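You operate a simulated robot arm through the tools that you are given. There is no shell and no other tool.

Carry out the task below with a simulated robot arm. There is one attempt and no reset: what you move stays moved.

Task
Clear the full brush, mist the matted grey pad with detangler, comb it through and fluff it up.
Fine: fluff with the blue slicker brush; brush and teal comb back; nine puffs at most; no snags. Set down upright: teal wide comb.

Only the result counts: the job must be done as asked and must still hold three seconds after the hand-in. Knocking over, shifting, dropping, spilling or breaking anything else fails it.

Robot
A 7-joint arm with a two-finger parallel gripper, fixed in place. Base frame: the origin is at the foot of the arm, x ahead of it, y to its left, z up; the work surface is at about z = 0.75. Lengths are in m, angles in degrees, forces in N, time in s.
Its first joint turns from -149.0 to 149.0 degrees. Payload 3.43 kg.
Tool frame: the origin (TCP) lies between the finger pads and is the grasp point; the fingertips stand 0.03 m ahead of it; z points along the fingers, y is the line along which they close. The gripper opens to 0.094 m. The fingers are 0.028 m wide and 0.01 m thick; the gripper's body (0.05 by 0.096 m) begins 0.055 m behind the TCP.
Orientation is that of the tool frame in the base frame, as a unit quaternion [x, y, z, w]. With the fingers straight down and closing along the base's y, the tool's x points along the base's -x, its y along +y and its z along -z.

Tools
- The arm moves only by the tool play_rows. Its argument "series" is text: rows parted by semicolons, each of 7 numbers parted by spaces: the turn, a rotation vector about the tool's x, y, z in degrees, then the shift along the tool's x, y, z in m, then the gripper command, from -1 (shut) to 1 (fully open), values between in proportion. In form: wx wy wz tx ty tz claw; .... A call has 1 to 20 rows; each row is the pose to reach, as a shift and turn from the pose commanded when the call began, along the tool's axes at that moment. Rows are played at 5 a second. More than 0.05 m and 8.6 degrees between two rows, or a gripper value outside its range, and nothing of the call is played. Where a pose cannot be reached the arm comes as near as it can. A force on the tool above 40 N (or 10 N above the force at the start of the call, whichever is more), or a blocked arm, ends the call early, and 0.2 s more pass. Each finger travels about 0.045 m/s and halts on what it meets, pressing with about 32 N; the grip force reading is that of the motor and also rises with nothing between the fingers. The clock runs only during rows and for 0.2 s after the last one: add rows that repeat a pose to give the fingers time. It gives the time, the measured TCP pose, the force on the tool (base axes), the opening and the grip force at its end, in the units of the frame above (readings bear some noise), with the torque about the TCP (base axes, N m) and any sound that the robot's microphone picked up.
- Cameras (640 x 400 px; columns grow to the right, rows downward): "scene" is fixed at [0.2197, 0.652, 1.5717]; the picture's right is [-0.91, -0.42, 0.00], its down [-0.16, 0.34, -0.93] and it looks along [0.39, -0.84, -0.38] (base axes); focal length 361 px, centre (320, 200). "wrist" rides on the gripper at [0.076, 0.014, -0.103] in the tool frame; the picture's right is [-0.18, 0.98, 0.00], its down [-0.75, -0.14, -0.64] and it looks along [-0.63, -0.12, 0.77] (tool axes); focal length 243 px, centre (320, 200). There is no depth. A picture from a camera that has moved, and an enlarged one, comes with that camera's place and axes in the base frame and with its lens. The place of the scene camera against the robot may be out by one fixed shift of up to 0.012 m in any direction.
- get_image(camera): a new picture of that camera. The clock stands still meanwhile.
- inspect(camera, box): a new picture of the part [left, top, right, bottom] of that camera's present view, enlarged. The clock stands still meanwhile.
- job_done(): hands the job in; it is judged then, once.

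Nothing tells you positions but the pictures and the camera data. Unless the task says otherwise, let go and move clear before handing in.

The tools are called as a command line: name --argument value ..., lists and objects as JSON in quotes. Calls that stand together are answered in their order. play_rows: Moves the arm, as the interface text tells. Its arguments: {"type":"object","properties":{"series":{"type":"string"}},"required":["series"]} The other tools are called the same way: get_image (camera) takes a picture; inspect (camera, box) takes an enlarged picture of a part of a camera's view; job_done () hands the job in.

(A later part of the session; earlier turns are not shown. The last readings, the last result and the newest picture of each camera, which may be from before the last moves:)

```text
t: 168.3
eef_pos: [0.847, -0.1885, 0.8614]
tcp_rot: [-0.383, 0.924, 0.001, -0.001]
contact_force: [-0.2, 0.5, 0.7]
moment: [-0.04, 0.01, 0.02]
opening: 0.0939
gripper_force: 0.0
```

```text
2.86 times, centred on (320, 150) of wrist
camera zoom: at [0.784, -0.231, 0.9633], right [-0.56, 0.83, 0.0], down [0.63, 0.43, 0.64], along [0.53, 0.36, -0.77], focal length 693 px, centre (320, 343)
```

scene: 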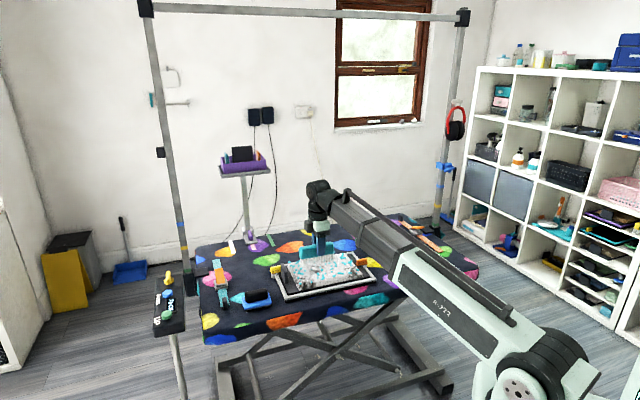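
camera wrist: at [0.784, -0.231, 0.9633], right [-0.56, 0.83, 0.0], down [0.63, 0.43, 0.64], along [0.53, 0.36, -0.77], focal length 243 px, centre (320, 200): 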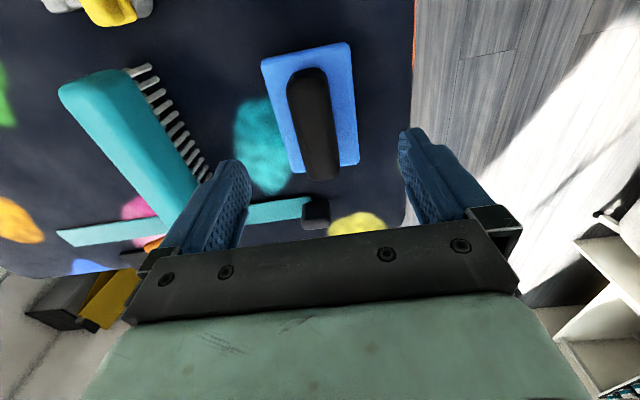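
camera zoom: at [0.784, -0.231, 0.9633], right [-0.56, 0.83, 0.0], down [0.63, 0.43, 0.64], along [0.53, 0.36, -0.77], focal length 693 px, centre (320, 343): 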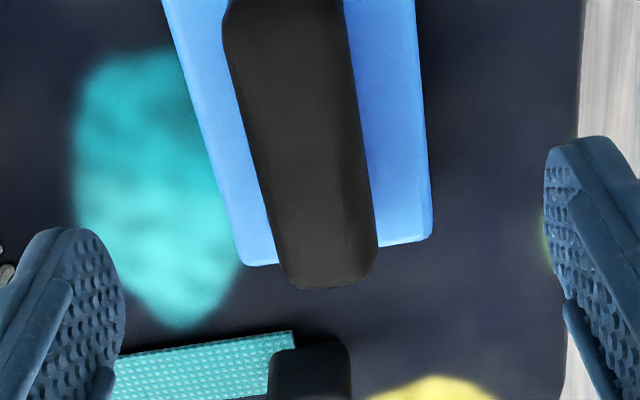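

The handle is centred within about 2 mm. I'll adjust, descend and grip.

play_rows --series "0 0 0 0 -0.0015 0.025 1; 0 0 0 0 -0.0015 0.045 1; 0 0 0 0 -0.0015 0.054 1; 0 0 0 0 -0.0015 0.0555 1; 0 0 0 0 -0.0015 0.0555 1; 0 0 0 0 -0.0015 0.0555 -1; 0 0 0 0 -0.0015 0.0555 -1; 0 0 0 0 -0.0015 0.0555 -1; 0 0 0 0 -0.0015 0.0555 -1; 0 0 0 0 -0.0015 0.0555 -1; 0 0 0 0 -0.0015 0.0555 -1; 0 0 0 0 -0.0015 0.0555 -1"

inspect --camera "scene" --box '[190, 240, 310, 320]'

```text
t: 170.9
eef_pos: [0.8485, -0.1904, 0.8063]
tcp_rot: [-0.382, 0.924, 0.001, 0.0]
contact_force: [0.0, -1.2, 0.5]
moment: [0.01, -0.05, -0.01]
opening: 0.0318
gripper_force: 32.4
```

```text
5.00 times, centred on (250, 280) of scene
camera zoom: at [0.2197, 0.652, 1.5717], right [-0.91, -0.42, 0.0], down [-0.16, 0.34, -0.93], along [0.39, -0.84, -0.38], focal length 1807 px, centre (670, -200)
```

zoom: 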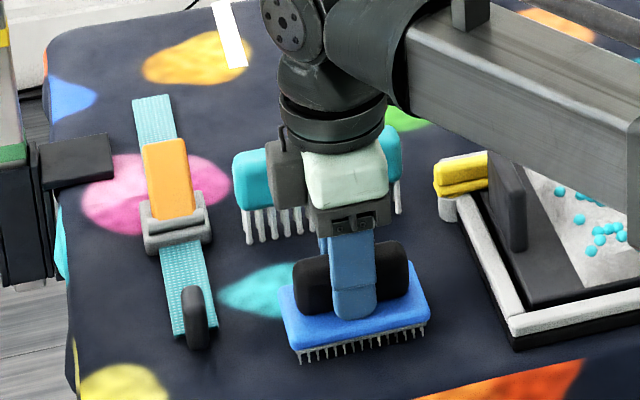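

The brush is gripped. I'll lift it and carry it over the pad's far end.

play_rows --series "0 0 0 0 0 -0.01 -1; 0 0 0 0 0 -0.04 -1; 0 0 0 0 0 -0.08 -1; 0 0 0 0 0 -0.12 -1; 0 0 0 0.04 -0.018 -0.12 -1; 0 0 0 0.08 -0.036 -0.12 -1; 0 0 0 0.12 -0.055 -0.12 -1; 0 0 0 0.16 -0.073 -0.12 -1; 0 0 0 0.2053 -0.0934 -0.12 -1; 0 0 0 0.2053 -0.0934 -0.12 -1"

inspect --camera "scene" --box '[270, 220, 390, 310]'

get_image --camera "wrist"

```text
t: 173.1
eef_pos: [0.7712, -0.3986, 0.9277]
tcp_rot: [-0.382, 0.924, 0.0, 0.0]
contact_force: [-0.4, -0.3, -0.7]
moment: [0.01, 0.02, -0.01]
opening: 0.0318
gripper_force: 32.0
```

```text
4.44 times, centred on (330, 265) of scene
camera zoom: at [0.2197, 0.652, 1.5717], right [-0.91, -0.42, 0.0], down [-0.16, 0.34, -0.93], along [0.39, -0.84, -0.38], focal length 1606 px, centre (276, -89)
```

zoom: 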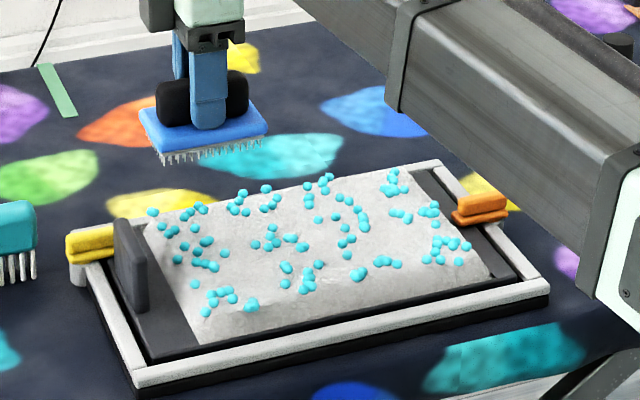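

```text
taken
camera wrist: at [0.7073, -0.4417, 1.0297], right [-0.56, 0.83, 0.0], down [0.63, 0.43, 0.64], along [0.53, 0.36, -0.77], focal length 243 px, centre (320, 200)
```

wrist: 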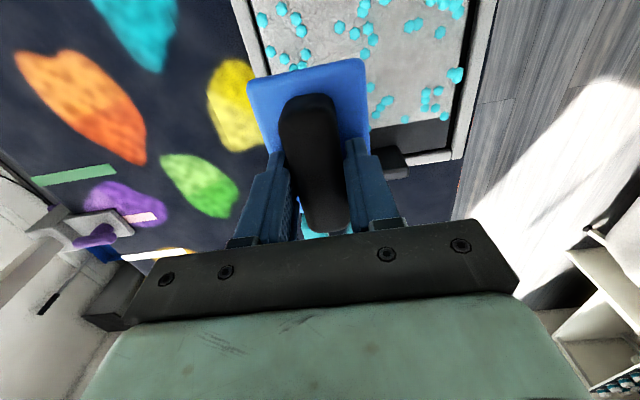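

The brush is over the far lane. I'll lower toward the pad surface and find light contact.

play_rows --series "0 0 0 0.004 0 0.03 -1; 0 0 0 0.004 0 0.06 -1; 0 0 0 0.004 0 0.074 -1; 0 0 0 0.004 0 0.08 -1; 0 0 0 0.004 0 0.08 -1"

inspect --camera "scene" --box '[280, 240, 360, 300]'

```text
t: 174.3
eef_pos: [0.766, -0.4015, 0.846]
tcp_rot: [-0.383, 0.924, 0.001, 0.0]
contact_force: [0.3, 0.0, -1.2]
moment: [-0.02, 0.01, 0.0]
opening: 0.032
gripper_force: 32.0
```

```text
6.67 times, centred on (320, 270) of scene
camera zoom: at [0.2197, 0.652, 1.5717], right [-0.91, -0.42, 0.0], down [-0.16, 0.34, -0.93], along [0.39, -0.84, -0.38], focal length 2409 px, centre (320, -267)
```

zoom: 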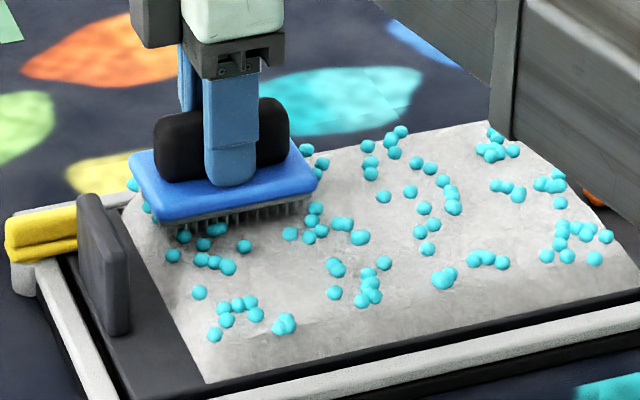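

play_rows --series "0 0 0 0 0 0.001 -1; 0 0 0 0 0 0.0015 -1; 0 0 0 0 0 0.0015 -1"

```text
t: 175.1
eef_pos: [0.7669, -0.4019, 0.8453]
tcp_rot: [-0.383, 0.924, 0.001, 0.0]
contact_force: [0.7, 0.7, -1.9]
moment: [-0.01, -0.02, -0.01]
opening: 0.0318
gripper_force: 32.2
```

play_rows --series "0 0 0 0 0 0.001 -1; 0 0 0 0 0 0.001 -1"

```text
t: 175.7
eef_pos: [0.7669, -0.4014, 0.8448]
tcp_rot: [-0.383, 0.924, 0.001, -0.001]
contact_force: [-0.6, 0.1, -1.5]
moment: [0.0, -0.03, -0.02]
opening: 0.0318
gripper_force: 32.3
```

play_rows --series "0 0 0 0 0 0.001 -1; 0 0 0 0 0 0.001 -1"

```text
t: 176.3
eef_pos: [0.7674, -0.4026, 0.8419]
tcp_rot: [-0.383, 0.924, 0.001, 0.0]
contact_force: [-0.9, 0.4, -1.0]
moment: [-0.01, 0.01, -0.01]
opening: 0.0316
gripper_force: 32.4
```

play_rows --series "0 0 0 0 0 0.0008 -1; 0 0 0 0 0 0.0008 -1"

```text
t: 176.9
eef_pos: [0.7676, -0.4019, 0.8413]
tcp_rot: [-0.381, 0.924, 0.0, 0.0]
contact_force: [1.9, -2.2, 8.8]
moment: [0.01, 0.0, 0.02]
opening: 0.0317
gripper_force: 32.3
```

Contact at about 9 N. I'll ease a hair and stroke slowly toward the near side.

play_rows --series "0 0 0 0 0 -0.0003 -1; 0 0 0 0 0.008 -0.0003 -1; 0 0 0 0 0.016 -0.0003 -1; 0 0 0 0 0.024 -0.0003 -1; 0 0 0 0 0.032 -0.0003 -1; 0 0 0 0 0.04 -0.0003 -1"

inspect --camera "scene" --box '[280, 240, 360, 300]'

inspect --camera "wrist" --box '[160, 0, 440, 180]'

```text
t: 178.3
eef_pos: [0.7395, -0.3749, 0.8438]
tcp_rot: [-0.383, 0.924, 0.0, 0.0]
contact_force: [0.0, 0.4, -1.1]
moment: [0.0, -0.02, -0.03]
opening: 0.032
gripper_force: 31.9
```

```text
6.67 times, centred on (320, 270) of scene
camera zoom: at [0.2197, 0.652, 1.5717], right [-0.91, -0.42, 0.0], down [-0.16, 0.34, -0.93], along [0.39, -0.84, -0.38], focal length 2409 px, centre (320, -267)
```

zoom: 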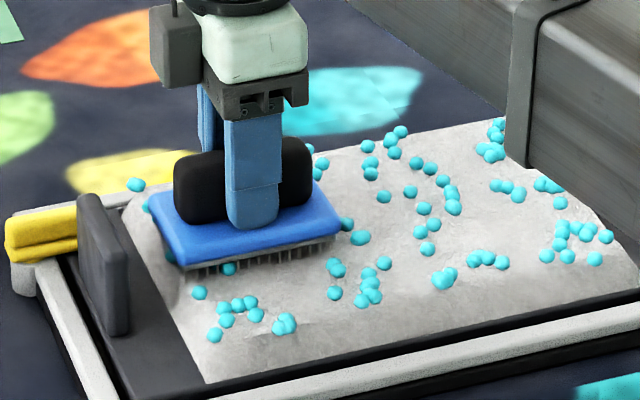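

```text
2.22 times, centred on (300, 90) of wrist
camera zoom: at [0.6762, -0.4177, 0.9443], right [-0.56, 0.83, 0.0], down [0.63, 0.43, 0.64], along [0.53, 0.36, -0.77], focal length 539 px, centre (364, 444)
```

zoom: 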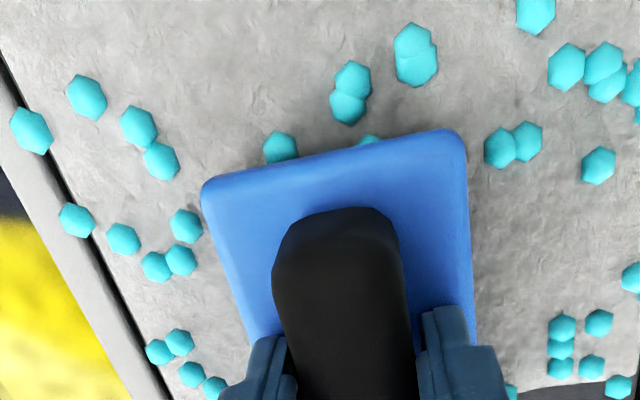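

play_rows --series "0 0 0 0 0 0.0006 -1; 0 0 0 0 0 0.0006 -1"

```text
t: 178.9
eef_pos: [0.7394, -0.3756, 0.8423]
tcp_rot: [-0.383, 0.924, 0.001, -0.001]
contact_force: [0.4, 1.5, 4.2]
moment: [0.05, 0.04, -0.01]
opening: 0.0317
gripper_force: 32.1
```

play_rows --series "0 0 0 0 0.008 0 -1; 0 0 0 0 0.016 0 -1; 0 0 0 0 0.024 0 -1; 0 0 0 0 0.032 0 -1"

play_rows --series "0 0 0 0 0.008 0 -1; 0 0 0 0 0.016 0 -1; 0 0 0 0 0.024 0 -1; 0 0 0 0 0.032 0 -1"

inspect --camera "scene" --box '[280, 240, 380, 310]'

inspect --camera "wrist" --box '[60, 0, 380, 220]'

```text
t: 179.9
eef_pos: [0.716, -0.3517, 0.8431]
tcp_rot: [-0.382, 0.924, 0.001, -0.001]
contact_force: [1.3, -2.4, 3.5]
moment: [0.03, 0.02, 0.01]
opening: 0.0317
gripper_force: 32.0
```

```text
t: 180.9
eef_pos: [0.6933, -0.3285, 0.8421]
tcp_rot: [-0.382, 0.924, 0.0, 0.0]
contact_force: [1.8, -2.4, 8.9]
moment: [-0.09, 0.0, 0.0]
opening: 0.0317
gripper_force: 31.8
```

```text
5.71 times, centred on (330, 275) of scene
camera zoom: at [0.2197, 0.652, 1.5717], right [-0.91, -0.42, 0.0], down [-0.16, 0.34, -0.93], along [0.39, -0.84, -0.38], focal length 2065 px, centre (263, -229)
```

zoom: 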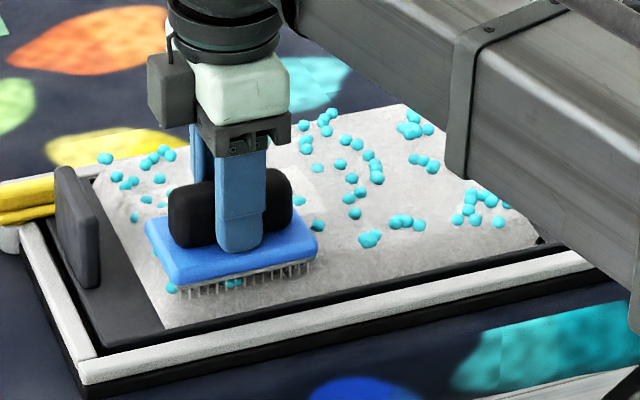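

```text
1.82 times, centred on (220, 110) of wrist
camera zoom: at [0.6302, -0.372, 0.944], right [-0.56, 0.83, 0.0], down [0.63, 0.43, 0.64], along [0.53, 0.36, -0.77], focal length 441 px, centre (502, 364)
```

zoom: 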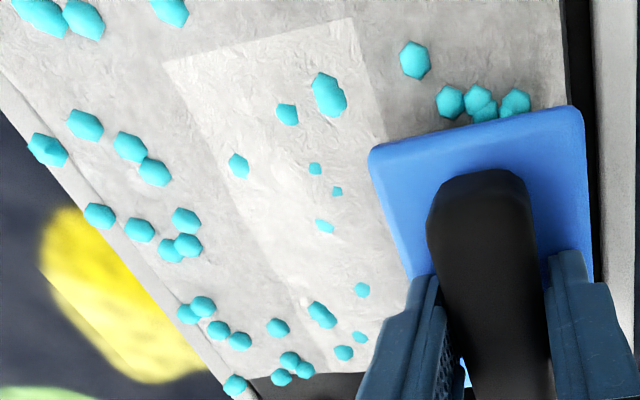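

Brushed cells rise visibly (middle row fluffed). Each of the cells needs light brushing. I'll finish this stroke over the near row, then lift and look.

play_rows --series "0 0 0 0 0.006 0 -1; 0 0 0 0 0.012 0 -1; 0 0 0 0 0.018 0 -1; 0 0 0 0 0.018 -0.01 -1; 0 0 0 0 0.018 -0.04 -1; 0 0 0 0 -0.02 -0.07 -1; 0 0 0 0 -0.06 -0.07 -1; 0 0 0 0 -0.1 -0.07 -1; 0 0 0 0 -0.12 -0.07 -1; 0 0 0 0 -0.12 -0.07 -1"

inspect --camera "scene" --box '[280, 240, 380, 310]'

inspect --camera "wrist" --box '[300, 0, 560, 200]'

```text
t: 183.1
eef_pos: [0.7793, -0.4128, 0.914]
tcp_rot: [-0.383, 0.924, 0.001, -0.001]
contact_force: [-0.3, -0.3, -1.5]
moment: [0.01, 0.0, 0.01]
opening: 0.0318
gripper_force: 32.0
```

```text
5.71 times, centred on (330, 275) of scene
camera zoom: at [0.2197, 0.652, 1.5717], right [-0.91, -0.42, 0.0], down [-0.16, 0.34, -0.93], along [0.39, -0.84, -0.38], focal length 2065 px, centre (263, -229)
```

zoom: 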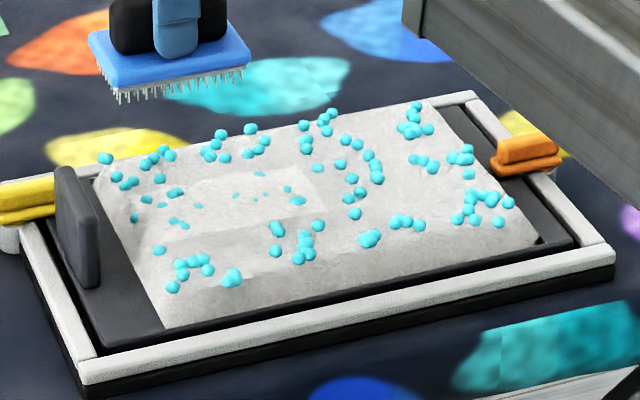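

```text
2.00 times, centred on (430, 100) of wrist
camera zoom: at [0.7155, -0.4565, 1.0154], right [-0.56, 0.83, 0.0], down [0.63, 0.43, 0.64], along [0.53, 0.36, -0.77], focal length 485 px, centre (100, 400)
```

zoom: 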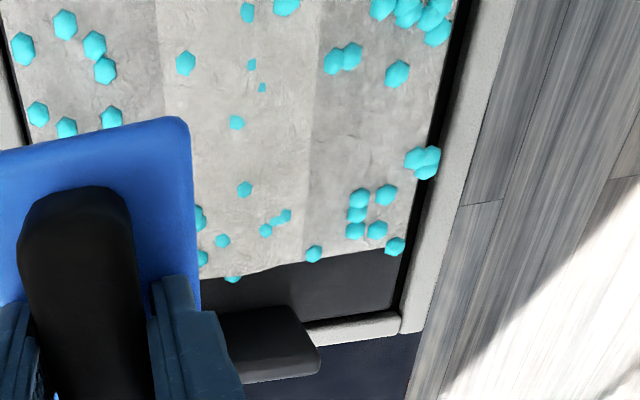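

The middle cells of columns 3 and 4 are fluffed (raised), the others not yet. I'll brush the back row next with steady light contact.

play_rows --series "0 0 0 0 0.006 0.03 -1; 0 0 0 0 0.006 0.055 -1; 0 0 0 0 0.006 0.066 -1; 0 0 0 0 0.006 0.069 -1; 0 0 0 0 0.006 0.07 -1; 0 0 0 0 0.006 0.07 -1"

```text
t: 184.5
eef_pos: [0.7746, -0.411, 0.8422]
tcp_rot: [-0.382, 0.924, 0.001, 0.0]
contact_force: [1.1, 1.6, 4.0]
moment: [0.1, 0.08, -0.02]
opening: 0.0318
gripper_force: 31.3
```

play_rows --series "0 0 0 0 0.008 0 -1; 0 0 0 0 0.016 0 -1; 0 0 0 0 0.024 0 -1"

play_rows --series "0 0 0 0 0.008 0 -1; 0 0 0 0 0.016 0 -1; 0 0 0 0 0.024 0 -1; 0 0 0 0 0.032 0 -1"

inspect --camera "wrist" --box '[80, 0, 400, 220]'

```text
t: 185.3
eef_pos: [0.7574, -0.3933, 0.8415]
tcp_rot: [-0.382, 0.924, 0.001, 0.0]
contact_force: [2.4, -2.6, 8.6]
moment: [-0.04, 0.0, 0.0]
opening: 0.0317
gripper_force: 32.3
```

```text
t: 186.3
eef_pos: [0.7357, -0.3706, 0.8426]
tcp_rot: [-0.382, 0.924, 0.001, 0.0]
contact_force: [3.6, -3.8, 12.6]
moment: [-0.1, -0.04, 0.0]
opening: 0.0317
gripper_force: 31.7
```

```text
1.82 times, centred on (240, 110) of wrist
camera zoom: at [0.6715, -0.4134, 0.9439], right [-0.56, 0.83, 0.0], down [0.63, 0.43, 0.64], along [0.53, 0.36, -0.77], focal length 441 px, centre (466, 364)
```

zoom: 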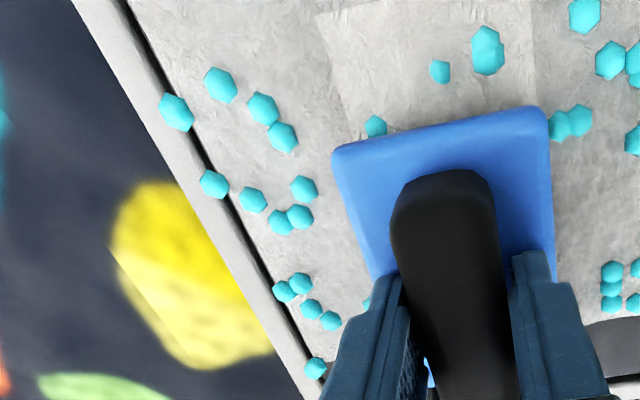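

No change in the back row at 9–13 N; the earlier success came at 3–5 N. I'll go back and repeat the back row with lighter pressure.

play_rows --series "0 0 0 0 0 -0.012 -1; 0 0 0 0 -0.03 -0.015 -1; 0 0 0 0 -0.056 -0.015 -1; 0 0 0 0 -0.056 -0.005 -1; 0 0 0 0 -0.056 -0.0005 -1; 0 0 0 0 -0.056 -0.0005 -1"

```text
t: 187.7
eef_pos: [0.771, -0.4094, 0.8431]
tcp_rot: [-0.383, 0.924, 0.001, 0.0]
contact_force: [-0.5, -1.2, 2.0]
moment: [0.02, 0.0, 0.01]
opening: 0.0314
gripper_force: 31.7
```

play_rows --series "0 0 0 0 0.008 0 -1; 0 0 0 0 0.016 0 -1"

play_rows --series "0 0 0 0 0.008 0 -1; 0 0 0 0 0.016 0 -1"

play_rows --series "0 0 0 0 0.008 0 -1; 0 0 0 0 0.016 0 -1"

inspect --camera "wrist" --box '[80, 0, 400, 220]'

```text
t: 188.3
eef_pos: [0.7629, -0.3996, 0.8412]
tcp_rot: [-0.382, 0.924, 0.001, 0.0]
contact_force: [1.4, -0.1, -1.2]
moment: [-0.01, -0.01, -0.02]
opening: 0.0317
gripper_force: 32.4
```

```text
t: 188.9
eef_pos: [0.7513, -0.3878, 0.8419]
tcp_rot: [-0.382, 0.924, 0.001, -0.001]
contact_force: [0.5, -0.6, -1.0]
moment: [-0.04, 0.04, 0.0]
opening: 0.0319
gripper_force: 31.8
```

```text
t: 189.5
eef_pos: [0.7396, -0.376, 0.843]
tcp_rot: [-0.381, 0.924, 0.001, -0.001]
contact_force: [0.5, -0.1, -1.5]
moment: [0.0, -0.02, 0.01]
opening: 0.0321
gripper_force: 32.2
```

```text
1.82 times, centred on (240, 110) of wrist
camera zoom: at [0.677, -0.4191, 0.9448], right [-0.56, 0.83, 0.0], down [0.63, 0.43, 0.64], along [0.53, 0.36, -0.77], focal length 441 px, centre (466, 364)
```

zoom: 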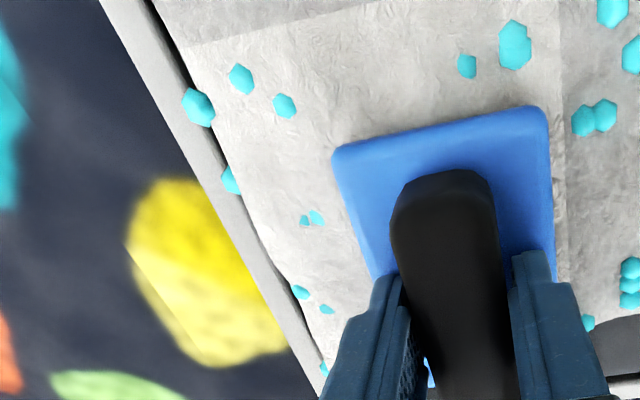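

The back row of these two columns is fluffed now. I'll go on to the front row with light contact.

play_rows --series "0 0 0 0 0.008 0 -1; 0 0 0 0 0.016 0 -1; 0 0 0 0 0.024 0 -1; 0 0 0 0 0.03 0 -1; 0 0 0 0 0.03 0.0005 -1; 0 0 0 0 0.03 0.0005 -1"

```text
t: 190.9
eef_pos: [0.7181, -0.3542, 0.8426]
tcp_rot: [-0.382, 0.924, 0.001, -0.001]
contact_force: [-0.6, 0.3, 1.8]
moment: [0.0, -0.05, 0.0]
opening: 0.0318
gripper_force: 31.6
```

play_rows --series "0 0 0 0 0.008 0 -1; 0 0 0 0 0.016 0 -1"

play_rows --series "0 0 0 0 0.008 0 -1; 0 0 0 0 0.016 0 -1"

play_rows --series "0 0 0 0 0.008 0 -1; 0 0 0 0 0.016 0 -1; 0 0 0 0 0.024 0 -1"

inspect --camera "wrist" --box '[60, 0, 380, 220]'

```text
t: 191.5
eef_pos: [0.7076, -0.3439, 0.8427]
tcp_rot: [-0.382, 0.924, 0.001, 0.0]
contact_force: [0.9, -2.4, 6.2]
moment: [-0.07, -0.07, 0.0]
opening: 0.0315
gripper_force: 31.9
```

```text
t: 192.1
eef_pos: [0.6962, -0.3323, 0.8421]
tcp_rot: [-0.382, 0.924, 0.0, 0.0]
contact_force: [3.3, -3.9, 15.6]
moment: [-0.09, -0.04, 0.0]
opening: 0.0317
gripper_force: 31.5
```

```text
t: 192.9
eef_pos: [0.6786, -0.3158, 0.8409]
tcp_rot: [-0.383, 0.924, 0.001, -0.001]
contact_force: [3.4, -3.8, 12.7]
moment: [-0.09, -0.12, 0.04]
opening: 0.0316
gripper_force: 31.7
```

```text
1.82 times, centred on (220, 110) of wrist
camera zoom: at [0.6158, -0.3582, 0.9438], right [-0.56, 0.83, 0.0], down [0.63, 0.43, 0.64], along [0.53, 0.36, -0.77], focal length 441 px, centre (502, 364)
```

zoom: 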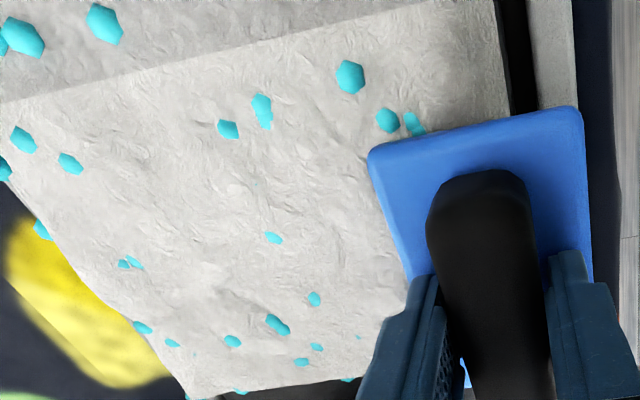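

Columns 3 and 4 look fully fluffed. I'll lift and move to the other half of the pad, checking the picture.

play_rows --series "0 0 0 0 0 -0.012 -1; 0 0 0 0 0 -0.04 -1; 0 0 0 0.02 -0.03 -0.06 -1; 0 0 0 0.05 -0.06 -0.06 -1; 0 0 0 0.08 -0.09 -0.06 -1; 0 0 0 0.11 -0.12 -0.06 -1; 0 0 0 0.125 -0.136 -0.06 -1; 0 0 0 0.125 -0.136 -0.06 -1"

inspect --camera "scene" --box '[280, 240, 380, 310]'

inspect --camera "wrist" --box '[280, 0, 580, 210]'

```text
t: 194.7
eef_pos: [0.6878, -0.5008, 0.8995]
tcp_rot: [-0.382, 0.924, 0.001, 0.0]
contact_force: [0.8, 0.0, -0.2]
moment: [0.0, 0.0, -0.02]
opening: 0.0318
gripper_force: 31.7
```

```text
5.71 times, centred on (330, 275) of scene
camera zoom: at [0.2197, 0.652, 1.5717], right [-0.91, -0.42, 0.0], down [-0.16, 0.34, -0.93], along [0.39, -0.84, -0.38], focal length 2065 px, centre (263, -229)
```

zoom: 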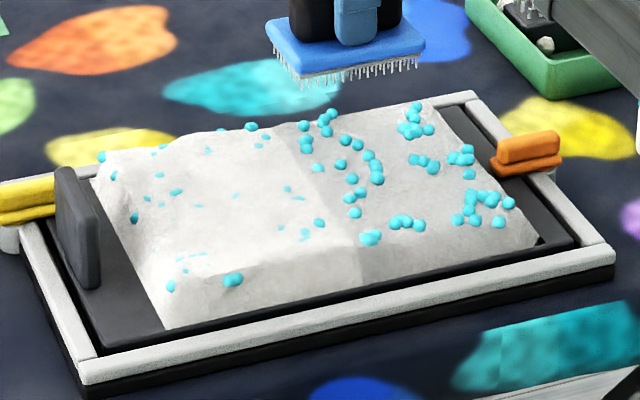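

```text
1.90 times, centred on (430, 105) of wrist
camera zoom: at [0.6242, -0.5426, 1.0017], right [-0.56, 0.83, 0.0], down [0.63, 0.43, 0.64], along [0.53, 0.36, -0.77], focal length 462 px, centre (110, 381)
```

zoom: 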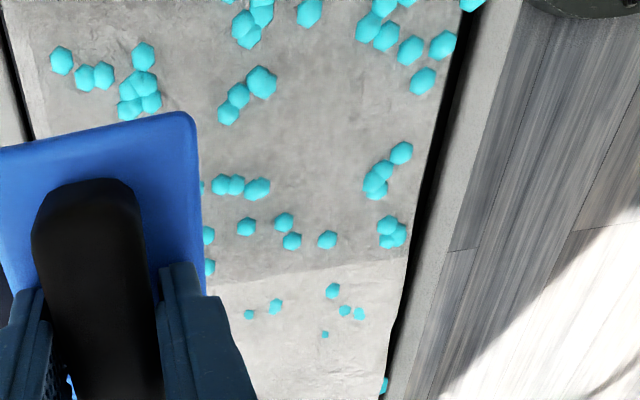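

Half the pad is fluffed. I'll place the brush over the other two columns and do the back row with light contact.

play_rows --series "0 0 0 0.017 0.002 0 -1; 0 0 0 0.017 0.002 0.03 -1; 0 0 0 0.017 0.002 0.05 -1; 0 0 0 0.017 0.002 0.058 -1; 0 0 0 0.017 0.002 0.059 -1; 0 0 0 0.017 0.002 0.059 -1"

inspect --camera "scene" --box '[310, 240, 380, 290]'

```text
t: 196.1
eef_pos: [0.6729, -0.5105, 0.8426]
tcp_rot: [-0.384, 0.924, 0.001, 0.0]
contact_force: [0.0, 0.9, 6.9]
moment: [0.14, 0.06, 0.03]
opening: 0.0319
gripper_force: 31.8
```

```text
8.00 times, centred on (345, 265) of scene
camera zoom: at [0.2197, 0.652, 1.5717], right [-0.91, -0.42, 0.0], down [-0.16, 0.34, -0.93], along [0.39, -0.84, -0.38], focal length 2891 px, centre (120, -320)
```

zoom: 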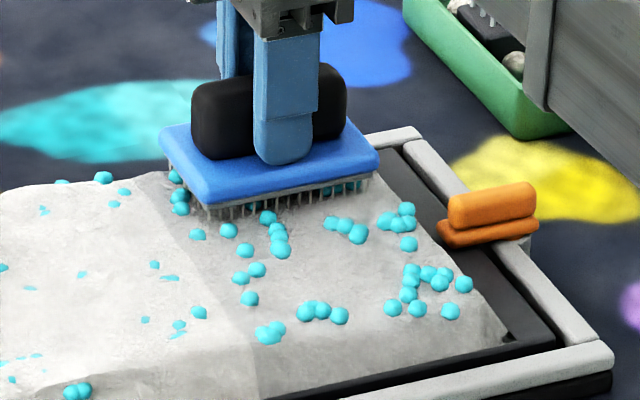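

play_rows --series "0 0 0 0 0 -0.0003 -1; 0 0 0 0 0.008 -0.0003 -1; 0 0 0 0 0.016 -0.0003 -1; 0 0 0 0 0.024 -0.0003 -1"

play_rows --series "0 0 0 0 0.008 0 -1; 0 0 0 0 0.016 0 -1; 0 0 0 0 0.024 0 -1"

inspect --camera "wrist" --box '[80, 0, 400, 220]'

```text
t: 197.1
eef_pos: [0.6553, -0.4937, 0.8423]
tcp_rot: [-0.383, 0.924, 0.0, 0.0]
contact_force: [-0.3, 1.5, -1.2]
moment: [-0.03, 0.01, -0.01]
opening: 0.0318
gripper_force: 32.0
```

```text
t: 197.9
eef_pos: [0.6387, -0.4754, 0.8443]
tcp_rot: [-0.383, 0.924, 0.0, -0.001]
contact_force: [-0.3, 0.0, -0.6]
moment: [0.0, -0.01, 0.0]
opening: 0.0318
gripper_force: 31.8
```

```text
1.82 times, centred on (240, 110) of wrist
camera zoom: at [0.5757, -0.519, 0.9456], right [-0.56, 0.83, 0.0], down [0.63, 0.43, 0.64], along [0.53, 0.36, -0.77], focal length 441 px, centre (466, 364)
```

zoom: 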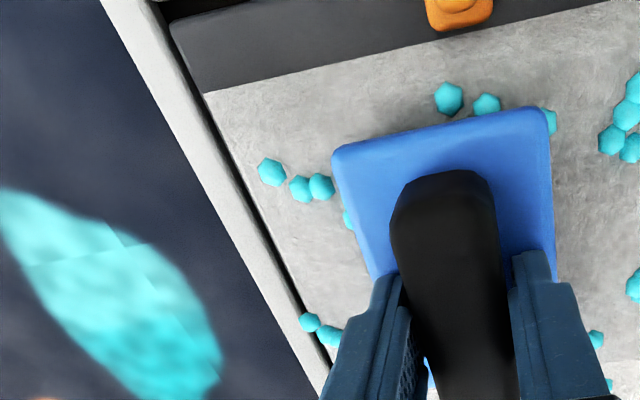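

Contact was lost on the way. I'll lower a little for the middle row and proceed.

play_rows --series "0 0 0 0 0 0.0006 -1; 0 0 0 0 0 0.0006 -1"

```text
t: 198.5
eef_pos: [0.6406, -0.4759, 0.8418]
tcp_rot: [-0.383, 0.924, 0.001, -0.001]
contact_force: [-0.8, -0.8, -1.6]
moment: [0.0, 0.0, -0.01]
opening: 0.0319
gripper_force: 32.2
```

play_rows --series "0 0 0 0 0 0.0006 -1; 0 0 0 0 0 0.0006 -1"

```text
t: 199.1
eef_pos: [0.6388, -0.4765, 0.8416]
tcp_rot: [-0.383, 0.924, 0.001, -0.001]
contact_force: [0.5, 0.7, 3.4]
moment: [0.0, -0.03, -0.02]
opening: 0.0318
gripper_force: 32.0
```

play_rows --series "0 0 0 0 0.008 0 -1; 0 0 0 0 0.016 0 -1; 0 0 0 0 0.024 0 -1"

play_rows --series "0 0 0 0 0.008 0 -1; 0 0 0 0 0.016 0 -1; 0 0 0 0 0.024 0 -1"

play_rows --series "0 0 0 0 0.008 0 -1; 0 0 0 0 0.016 0 -1; 0 0 0 0 0.024 0 -1; 0 0 0 0 0.032 0 -1"

inspect --camera "wrist" --box '[60, 0, 380, 220]'

```text
t: 199.9
eef_pos: [0.6213, -0.4607, 0.8422]
tcp_rot: [-0.383, 0.924, 0.0, 0.0]
contact_force: [2.6, -2.9, 9.1]
moment: [-0.04, -0.03, 0.01]
opening: 0.0319
gripper_force: 32.4
```

```text
t: 200.7
eef_pos: [0.6058, -0.4425, 0.842]
tcp_rot: [-0.382, 0.924, 0.0, 0.0]
contact_force: [1.8, -3.3, 9.6]
moment: [-0.01, -0.03, -0.01]
opening: 0.0319
gripper_force: 31.9
```

```text
t: 201.7
eef_pos: [0.5833, -0.42, 0.8423]
tcp_rot: [-0.382, 0.924, 0.0, 0.0]
contact_force: [0.1, -0.2, -0.8]
moment: [0.01, 0.02, 0.02]
opening: 0.0321
gripper_force: 32.1
```

```text
1.82 times, centred on (220, 110) of wrist
camera zoom: at [0.5197, -0.4628, 0.944], right [-0.56, 0.83, 0.0], down [0.63, 0.43, 0.64], along [0.53, 0.36, -0.77], focal length 441 px, centre (502, 364)
```

zoom: 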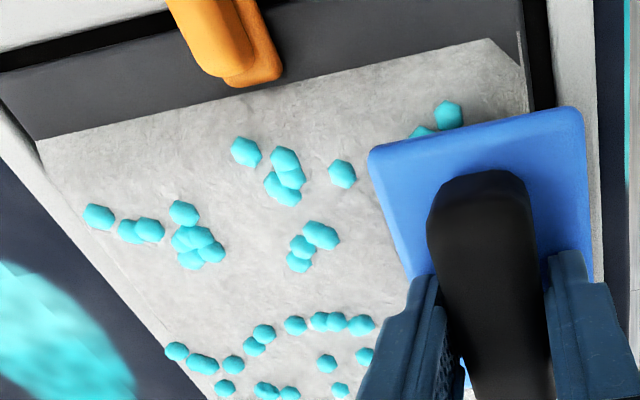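

First pass is done on this half. I'll lift, return and make a second pass from the back row with maintained contact.

play_rows --series "0 0 0 0 0 -0.015 -1; 0 0 0 0 -0.04 -0.02 -1; 0 0 0 0 -0.08 -0.02 -1; 0 0 0 0 -0.12 -0.02 -1; 0 0 0 0 -0.126 -0.02 -1; 0 0 0 0 -0.126 -0.008 -1; 0 0 0 0 -0.126 -0.0012 -1; 0 0 0 0 -0.126 -0.0012 -1"

```text
t: 203.5
eef_pos: [0.6744, -0.5082, 0.8433]
tcp_rot: [-0.383, 0.924, 0.001, -0.001]
contact_force: [0.0, -0.7, -0.8]
moment: [-0.01, -0.02, -0.02]
opening: 0.0318
gripper_force: 31.8
```

play_rows --series "0 0 0 0 0 0.0006 -1; 0 0 0 0 0 0.0006 -1"

```text
t: 204.1
eef_pos: [0.6736, -0.5084, 0.8426]
tcp_rot: [-0.383, 0.924, 0.002, -0.001]
contact_force: [-0.8, -0.6, -1.4]
moment: [0.0, 0.01, 0.01]
opening: 0.0317
gripper_force: 32.1
```

play_rows --series "0 0 0 0 0 0.0006 -1; 0 0 0 0 0 0.0006 -1"

```text
t: 204.7
eef_pos: [0.6718, -0.5085, 0.8419]
tcp_rot: [-0.382, 0.924, 0.0, 0.0]
contact_force: [-1.0, 0.1, -1.5]
moment: [0.0, -0.02, 0.01]
opening: 0.0319
gripper_force: 32.4
```

play_rows --series "0 0 0 0 0 0.0006 -1; 0 0 0 0 0 0.0006 -1"

```text
t: 205.3
eef_pos: [0.6727, -0.5087, 0.8428]
tcp_rot: [-0.383, 0.924, 0.0, -0.001]
contact_force: [1.5, 0.3, 12.1]
moment: [0.08, 0.07, -0.02]
opening: 0.0316
gripper_force: 32.2
```

play_rows --series "0 0 0 0 0.006 -0.0003 -1; 0 0 0 0 0.014 -0.0003 -1; 0 0 0 0 0.022 -0.0003 -1"

play_rows --series "0 0 0 0 0.008 0 -1; 0 0 0 0 0.016 0 -1; 0 0 0 0 0.024 0 -1"

inspect --camera "wrist" --box '[80, 0, 400, 220]'

```text
t: 206.1
eef_pos: [0.656, -0.4912, 0.8418]
tcp_rot: [-0.383, 0.924, 0.001, -0.001]
contact_force: [2.7, -4.6, 13.6]
moment: [-0.07, -0.08, 0.0]
opening: 0.0316
gripper_force: 32.2
```

```text
t: 206.9
eef_pos: [0.6395, -0.476, 0.8423]
tcp_rot: [-0.383, 0.924, 0.001, 0.0]
contact_force: [2.9, -2.0, 9.8]
moment: [0.04, 0.03, 0.03]
opening: 0.032
gripper_force: 32.1
```

```text
1.82 times, centred on (240, 110) of wrist
camera zoom: at [0.5763, -0.5191, 0.9437], right [-0.56, 0.83, 0.0], down [0.63, 0.43, 0.64], along [0.53, 0.36, -0.77], focal length 441 px, centre (466, 364)
```

zoom: 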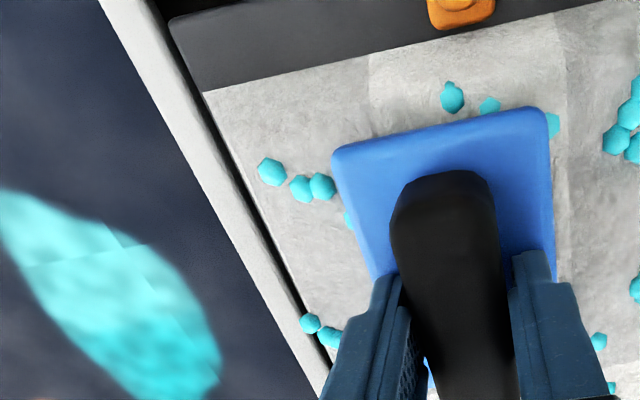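

The middle cells are rising now. I'll continue over the front row.

play_rows --series "0 0 0 0 0.008 -0.0002 -1; 0 0 0 0 0.016 -0.0002 -1; 0 0 0 0 0.024 -0.0002 -1; 0 0 0 0 0.032 -0.0002 -1"

play_rows --series "0 0 0 0 0.008 0 -1; 0 0 0 0 0.016 0 -1; 0 0 0 0 0.024 0 -1"

play_rows --series "0 0 0 0 0.008 0 -1; 0 0 0 0 0.016 0 -1; 0 0 0 0 0.024 0 -1"

inspect --camera "wrist" --box '[60, 0, 380, 220]'

```text
t: 207.9
eef_pos: [0.6161, -0.4538, 0.8416]
tcp_rot: [-0.383, 0.924, 0.001, 0.0]
contact_force: [1.2, -2.6, 5.4]
moment: [-0.01, -0.02, 0.04]
opening: 0.0321
gripper_force: 31.9
```

```text
t: 208.7
eef_pos: [0.5992, -0.4367, 0.8418]
tcp_rot: [-0.383, 0.924, 0.001, 0.001]
contact_force: [0.9, -1.3, 4.0]
moment: [0.0, 0.01, 0.0]
opening: 0.0318
gripper_force: 31.5
```

```text
t: 209.5
eef_pos: [0.5827, -0.4183, 0.8409]
tcp_rot: [-0.382, 0.924, 0.001, -0.001]
contact_force: [1.0, -0.8, 2.8]
moment: [-0.05, -0.07, 0.0]
opening: 0.0317
gripper_force: 32.1
```

```text
1.82 times, centred on (220, 110) of wrist
camera zoom: at [0.5191, -0.4624, 0.9437], right [-0.56, 0.83, 0.0], down [0.63, 0.43, 0.64], along [0.53, 0.36, -0.77], focal length 441 px, centre (502, 364)
```

zoom: 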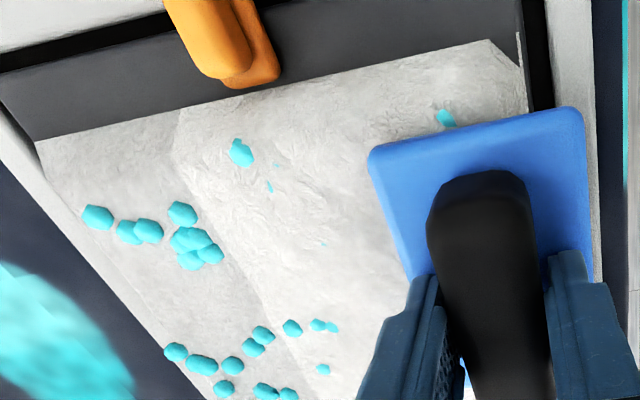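

Only the back row of these two columns remains. I'll return there for one more pass.

play_rows --series "0 0 0 0 0 -0.015 -1; 0 0 0 0 -0.04 -0.02 -1; 0 0 0 0 -0.08 -0.02 -1; 0 0 0 0 -0.12 -0.02 -1; 0 0 0 0 -0.126 -0.02 -1; 0 0 0 0 -0.126 -0.008 -1; 0 0 0 0 -0.126 -0.0002 -1; 0 0 0 0 -0.126 -0.0002 -1"

```text
t: 211.3
eef_pos: [0.6728, -0.509, 0.8417]
tcp_rot: [-0.383, 0.924, -0.001, 0.0]
contact_force: [-0.2, 0.4, -1.9]
moment: [0.0, -0.02, -0.03]
opening: 0.0319
gripper_force: 32.1
```

play_rows --series "0 0 0 0 0 0.0006 -1; 0 0 0 0 0 0.0006 -1"

```text
t: 211.9
eef_pos: [0.6721, -0.5094, 0.8426]
tcp_rot: [-0.383, 0.924, 0.002, 0.0]
contact_force: [-0.5, -0.2, 3.4]
moment: [0.03, 0.04, -0.01]
opening: 0.0319
gripper_force: 32.1
```

play_rows --series "0 0 0 0 0.006 0 -1; 0 0 0 0 0.012 0 -1; 0 0 0 0 0.018 0 -1; 0 0 0 0 0.024 0 -1"

play_rows --series "0 0 0 0 0.008 0 -1; 0 0 0 0 0.016 0 -1; 0 0 0 0 0.024 0 -1; 0 0 0 0 0.032 0 -1"

inspect --camera "wrist" --box '[80, 0, 400, 220]'

```text
t: 212.9
eef_pos: [0.6552, -0.492, 0.8416]
tcp_rot: [-0.383, 0.924, 0.001, 0.0]
contact_force: [-0.4, -1.0, 0.0]
moment: [-0.02, -0.04, 0.02]
opening: 0.0318
gripper_force: 32.2
```

```text
t: 213.9
eef_pos: [0.6332, -0.4692, 0.8423]
tcp_rot: [-0.383, 0.924, 0.002, 0.0]
contact_force: [0.2, 0.0, -0.2]
moment: [0.01, 0.01, 0.03]
opening: 0.0318
gripper_force: 32.0
```

```text
1.82 times, centred on (240, 110) of wrist
camera zoom: at [0.5694, -0.5128, 0.9437], right [-0.56, 0.83, 0.0], down [0.63, 0.43, 0.64], along [0.53, 0.36, -0.77], focal length 441 px, centre (466, 364)
```

zoom: 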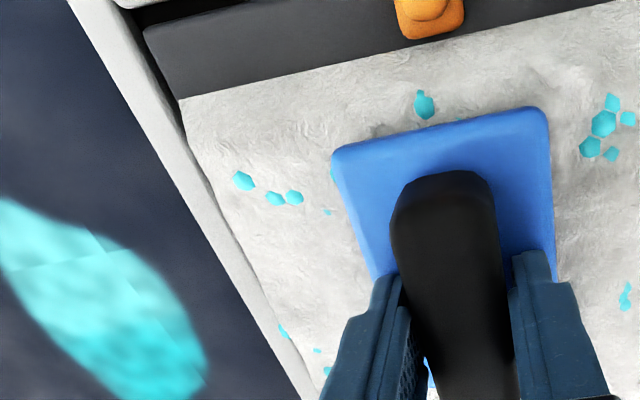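

The back row has risen too. I'll lift the brush and inspect the whole pad.

play_rows --series "0 0 0 0 0 -0.015 -1; 0 0 0 0 0 -0.05 -1; 0 0 0 0 0 -0.09 -1; 0 0 0 0.03 0.04 -0.12 -1; 0 0 0 0.05 0.08 -0.14 -1; 0 0 0 0.05 0.08 -0.14 -1"

inspect --camera "scene" --box '[280, 240, 380, 310]'

get_image --camera "wrist"

get_image --camera "scene"

```text
refused: row 4 steps farther than a row can; nothing moved
```

```text
5.71 times, centred on (330, 275) of scene
camera zoom: at [0.2197, 0.652, 1.5717], right [-0.91, -0.42, 0.0], down [-0.16, 0.34, -0.93], along [0.39, -0.84, -0.38], focal length 2065 px, centre (263, -229)
```

zoom: 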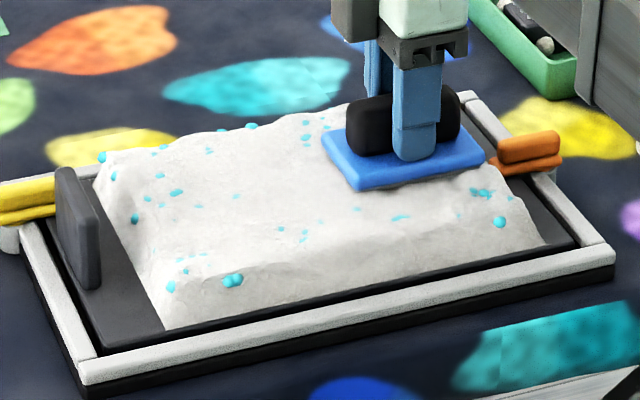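

```text
taken
camera wrist: at [0.5694, -0.5128, 0.9437], right [-0.56, 0.83, 0.0], down [0.63, 0.43, 0.64], along [0.53, 0.36, -0.77], focal length 243 px, centre (320, 200)
```

wrist: 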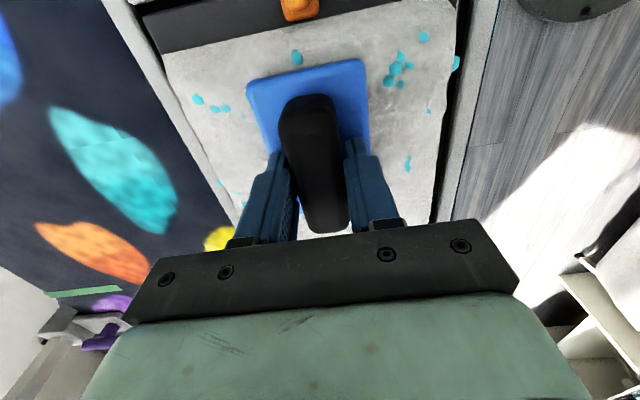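

```text
taken
```

scene: 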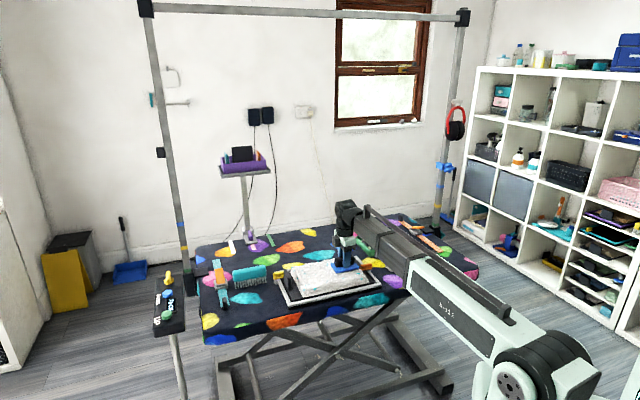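

The step was refused as too large and nothing moved; the pad now looks raised everywhere. I'll lift straight up in allowed steps.

play_rows --series "0 0 0 0 0 -0.015 -1; 0 0 0 0 0 -0.05 -1; 0 0 0 0 0 -0.09 -1; 0 0 0 0 0 -0.12 -1; 0 0 0 0.02 0.035 -0.12 -1; 0 0 0 0.04 0.07 -0.12 -1; 0 0 0 0.04 0.07 -0.12 -1"

inspect --camera "scene" --box '[280, 240, 380, 310]'

get_image --camera "wrist"

```text
t: 215.5
eef_pos: [0.555, -0.4478, 0.9613]
tcp_rot: [-0.383, 0.924, 0.0, 0.001]
contact_force: [1.3, -0.6, -1.4]
moment: [-0.02, 0.0, 0.03]
opening: 0.0321
gripper_force: 32.1
```

```text
5.71 times, centred on (330, 275) of scene
camera zoom: at [0.2197, 0.652, 1.5717], right [-0.91, -0.42, 0.0], down [-0.16, 0.34, -0.93], along [0.39, -0.84, -0.38], focal length 2065 px, centre (263, -229)
```

zoom: 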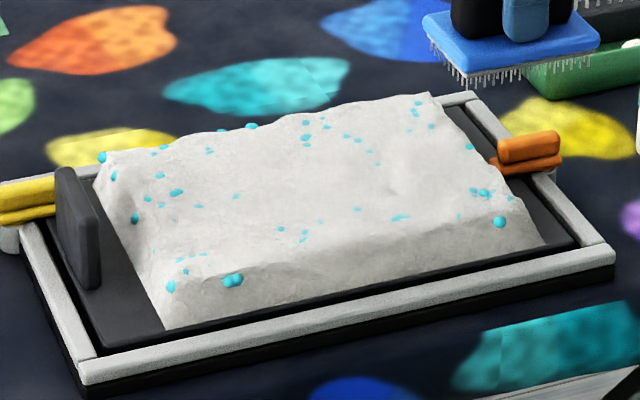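

```text
taken
camera wrist: at [0.4917, -0.4912, 1.0622], right [-0.56, 0.83, 0.0], down [0.63, 0.43, 0.64], along [0.53, 0.36, -0.77], focal length 243 px, centre (320, 200)
```

wrist: 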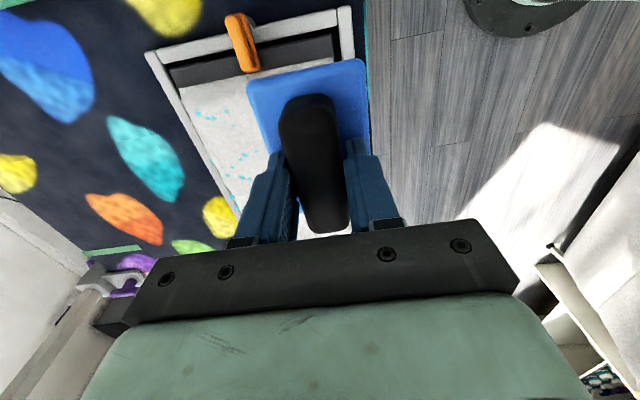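

The whole pad is evenly fluffed and smooth. Now I'll return the brush to its original place.

play_rows --series "0 0 0 -0.04 -0.0025 0 -1; 0 0 0 -0.08 -0.005 0 -1; 0 0 0 -0.12 -0.0075 0 -1; 0 0 0 -0.16 -0.01 0 -1; 0 0 0 -0.2 -0.0125 0 -1; 0 0 0 -0.24 -0.015 0 -1; 0 0 0 -0.28 -0.0175 0 -1; 0 0 0 -0.32 -0.02 0 -1; 0 0 0 -0.36 -0.0226 0 -1; 0 0 0 -0.3913 -0.0246 0 -1; 0 0 0 -0.3913 -0.0246 0 -1; 0 0 0 -0.3913 -0.0246 0.04 -1; 0 0 0 -0.3913 -0.0246 0.08 -1; 0 0 0 -0.3913 -0.0246 0.12 -1; 0 0 0 -0.3913 -0.0246 0.14 -1; 0 0 0 -0.3913 -0.0246 0.149 -1; 0 0 0 -0.3913 -0.0246 0.149 -1"

inspect --camera "scene" --box '[190, 250, 290, 320]'

get_image --camera "wrist"

```text
t: 219.1
eef_pos: [0.8491, -0.189, 0.8131]
tcp_rot: [-0.382, 0.924, 0.001, 0.0]
contact_force: [-0.3, 1.0, -0.8]
moment: [0.04, 0.0, 0.0]
opening: 0.0318
gripper_force: 31.7
```

```text
5.71 times, centred on (240, 285) of scene
camera zoom: at [0.2197, 0.652, 1.5717], right [-0.91, -0.42, 0.0], down [-0.16, 0.34, -0.93], along [0.39, -0.84, -0.38], focal length 2065 px, centre (777, -286)
```

zoom: 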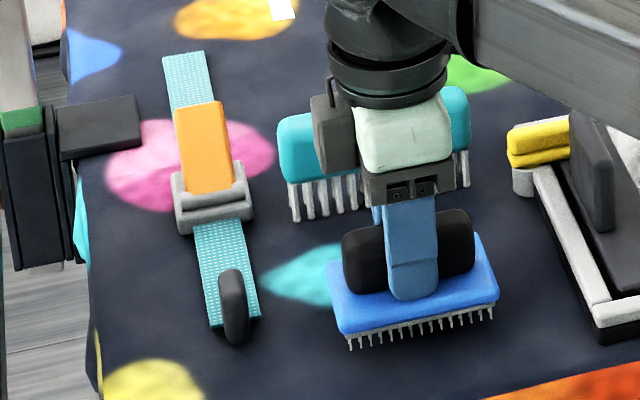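

```text
taken
camera wrist: at [0.7863, -0.2318, 0.9146], right [-0.56, 0.83, 0.0], down [0.63, 0.43, 0.64], along [0.53, 0.36, -0.77], focal length 243 px, centre (320, 200)
```

wrist: 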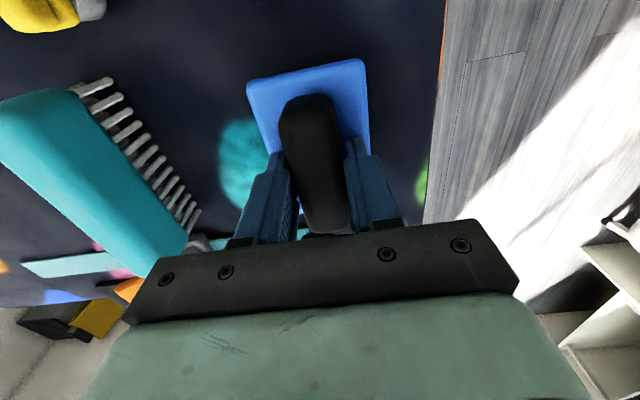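

The brush hovers right over its old spot. I'll lower gently to contact.

play_rows --series "0 0 0 0 0 0.003 -1; 0 0 0 0 0 0.005 -1; 0 0 0 0 0 0.005 -1"

```text
t: 219.9
eef_pos: [0.8485, -0.1894, 0.8075]
tcp_rot: [-0.383, 0.924, 0.001, -0.001]
contact_force: [-0.3, 0.3, -1.2]
moment: [0.01, -0.02, -0.01]
opening: 0.0319
gripper_force: 31.9
```

play_rows --series "0 0 0 0 0 0.001 -1; 0 0 0 0 0 0.0015 -1; 0 0 0 0 0 0.0015 -1"

```text
t: 220.7
eef_pos: [0.8496, -0.1894, 0.8064]
tcp_rot: [-0.382, 0.924, 0.0, -0.001]
contact_force: [-1.9, -0.3, -1.7]
moment: [-0.03, 0.01, 0.01]
opening: 0.032
gripper_force: 31.4
```

play_rows --series "0 0 0 0 0 0.001 -1; 0 0 0 0 0 0.001 -1"

```text
t: 221.3
eef_pos: [0.8485, -0.188, 0.8055]
tcp_rot: [-0.382, 0.924, 0.001, 0.0]
contact_force: [-0.3, 1.3, 5.8]
moment: [-0.06, 0.07, 0.0]
opening: 0.0321
gripper_force: 32.1
```

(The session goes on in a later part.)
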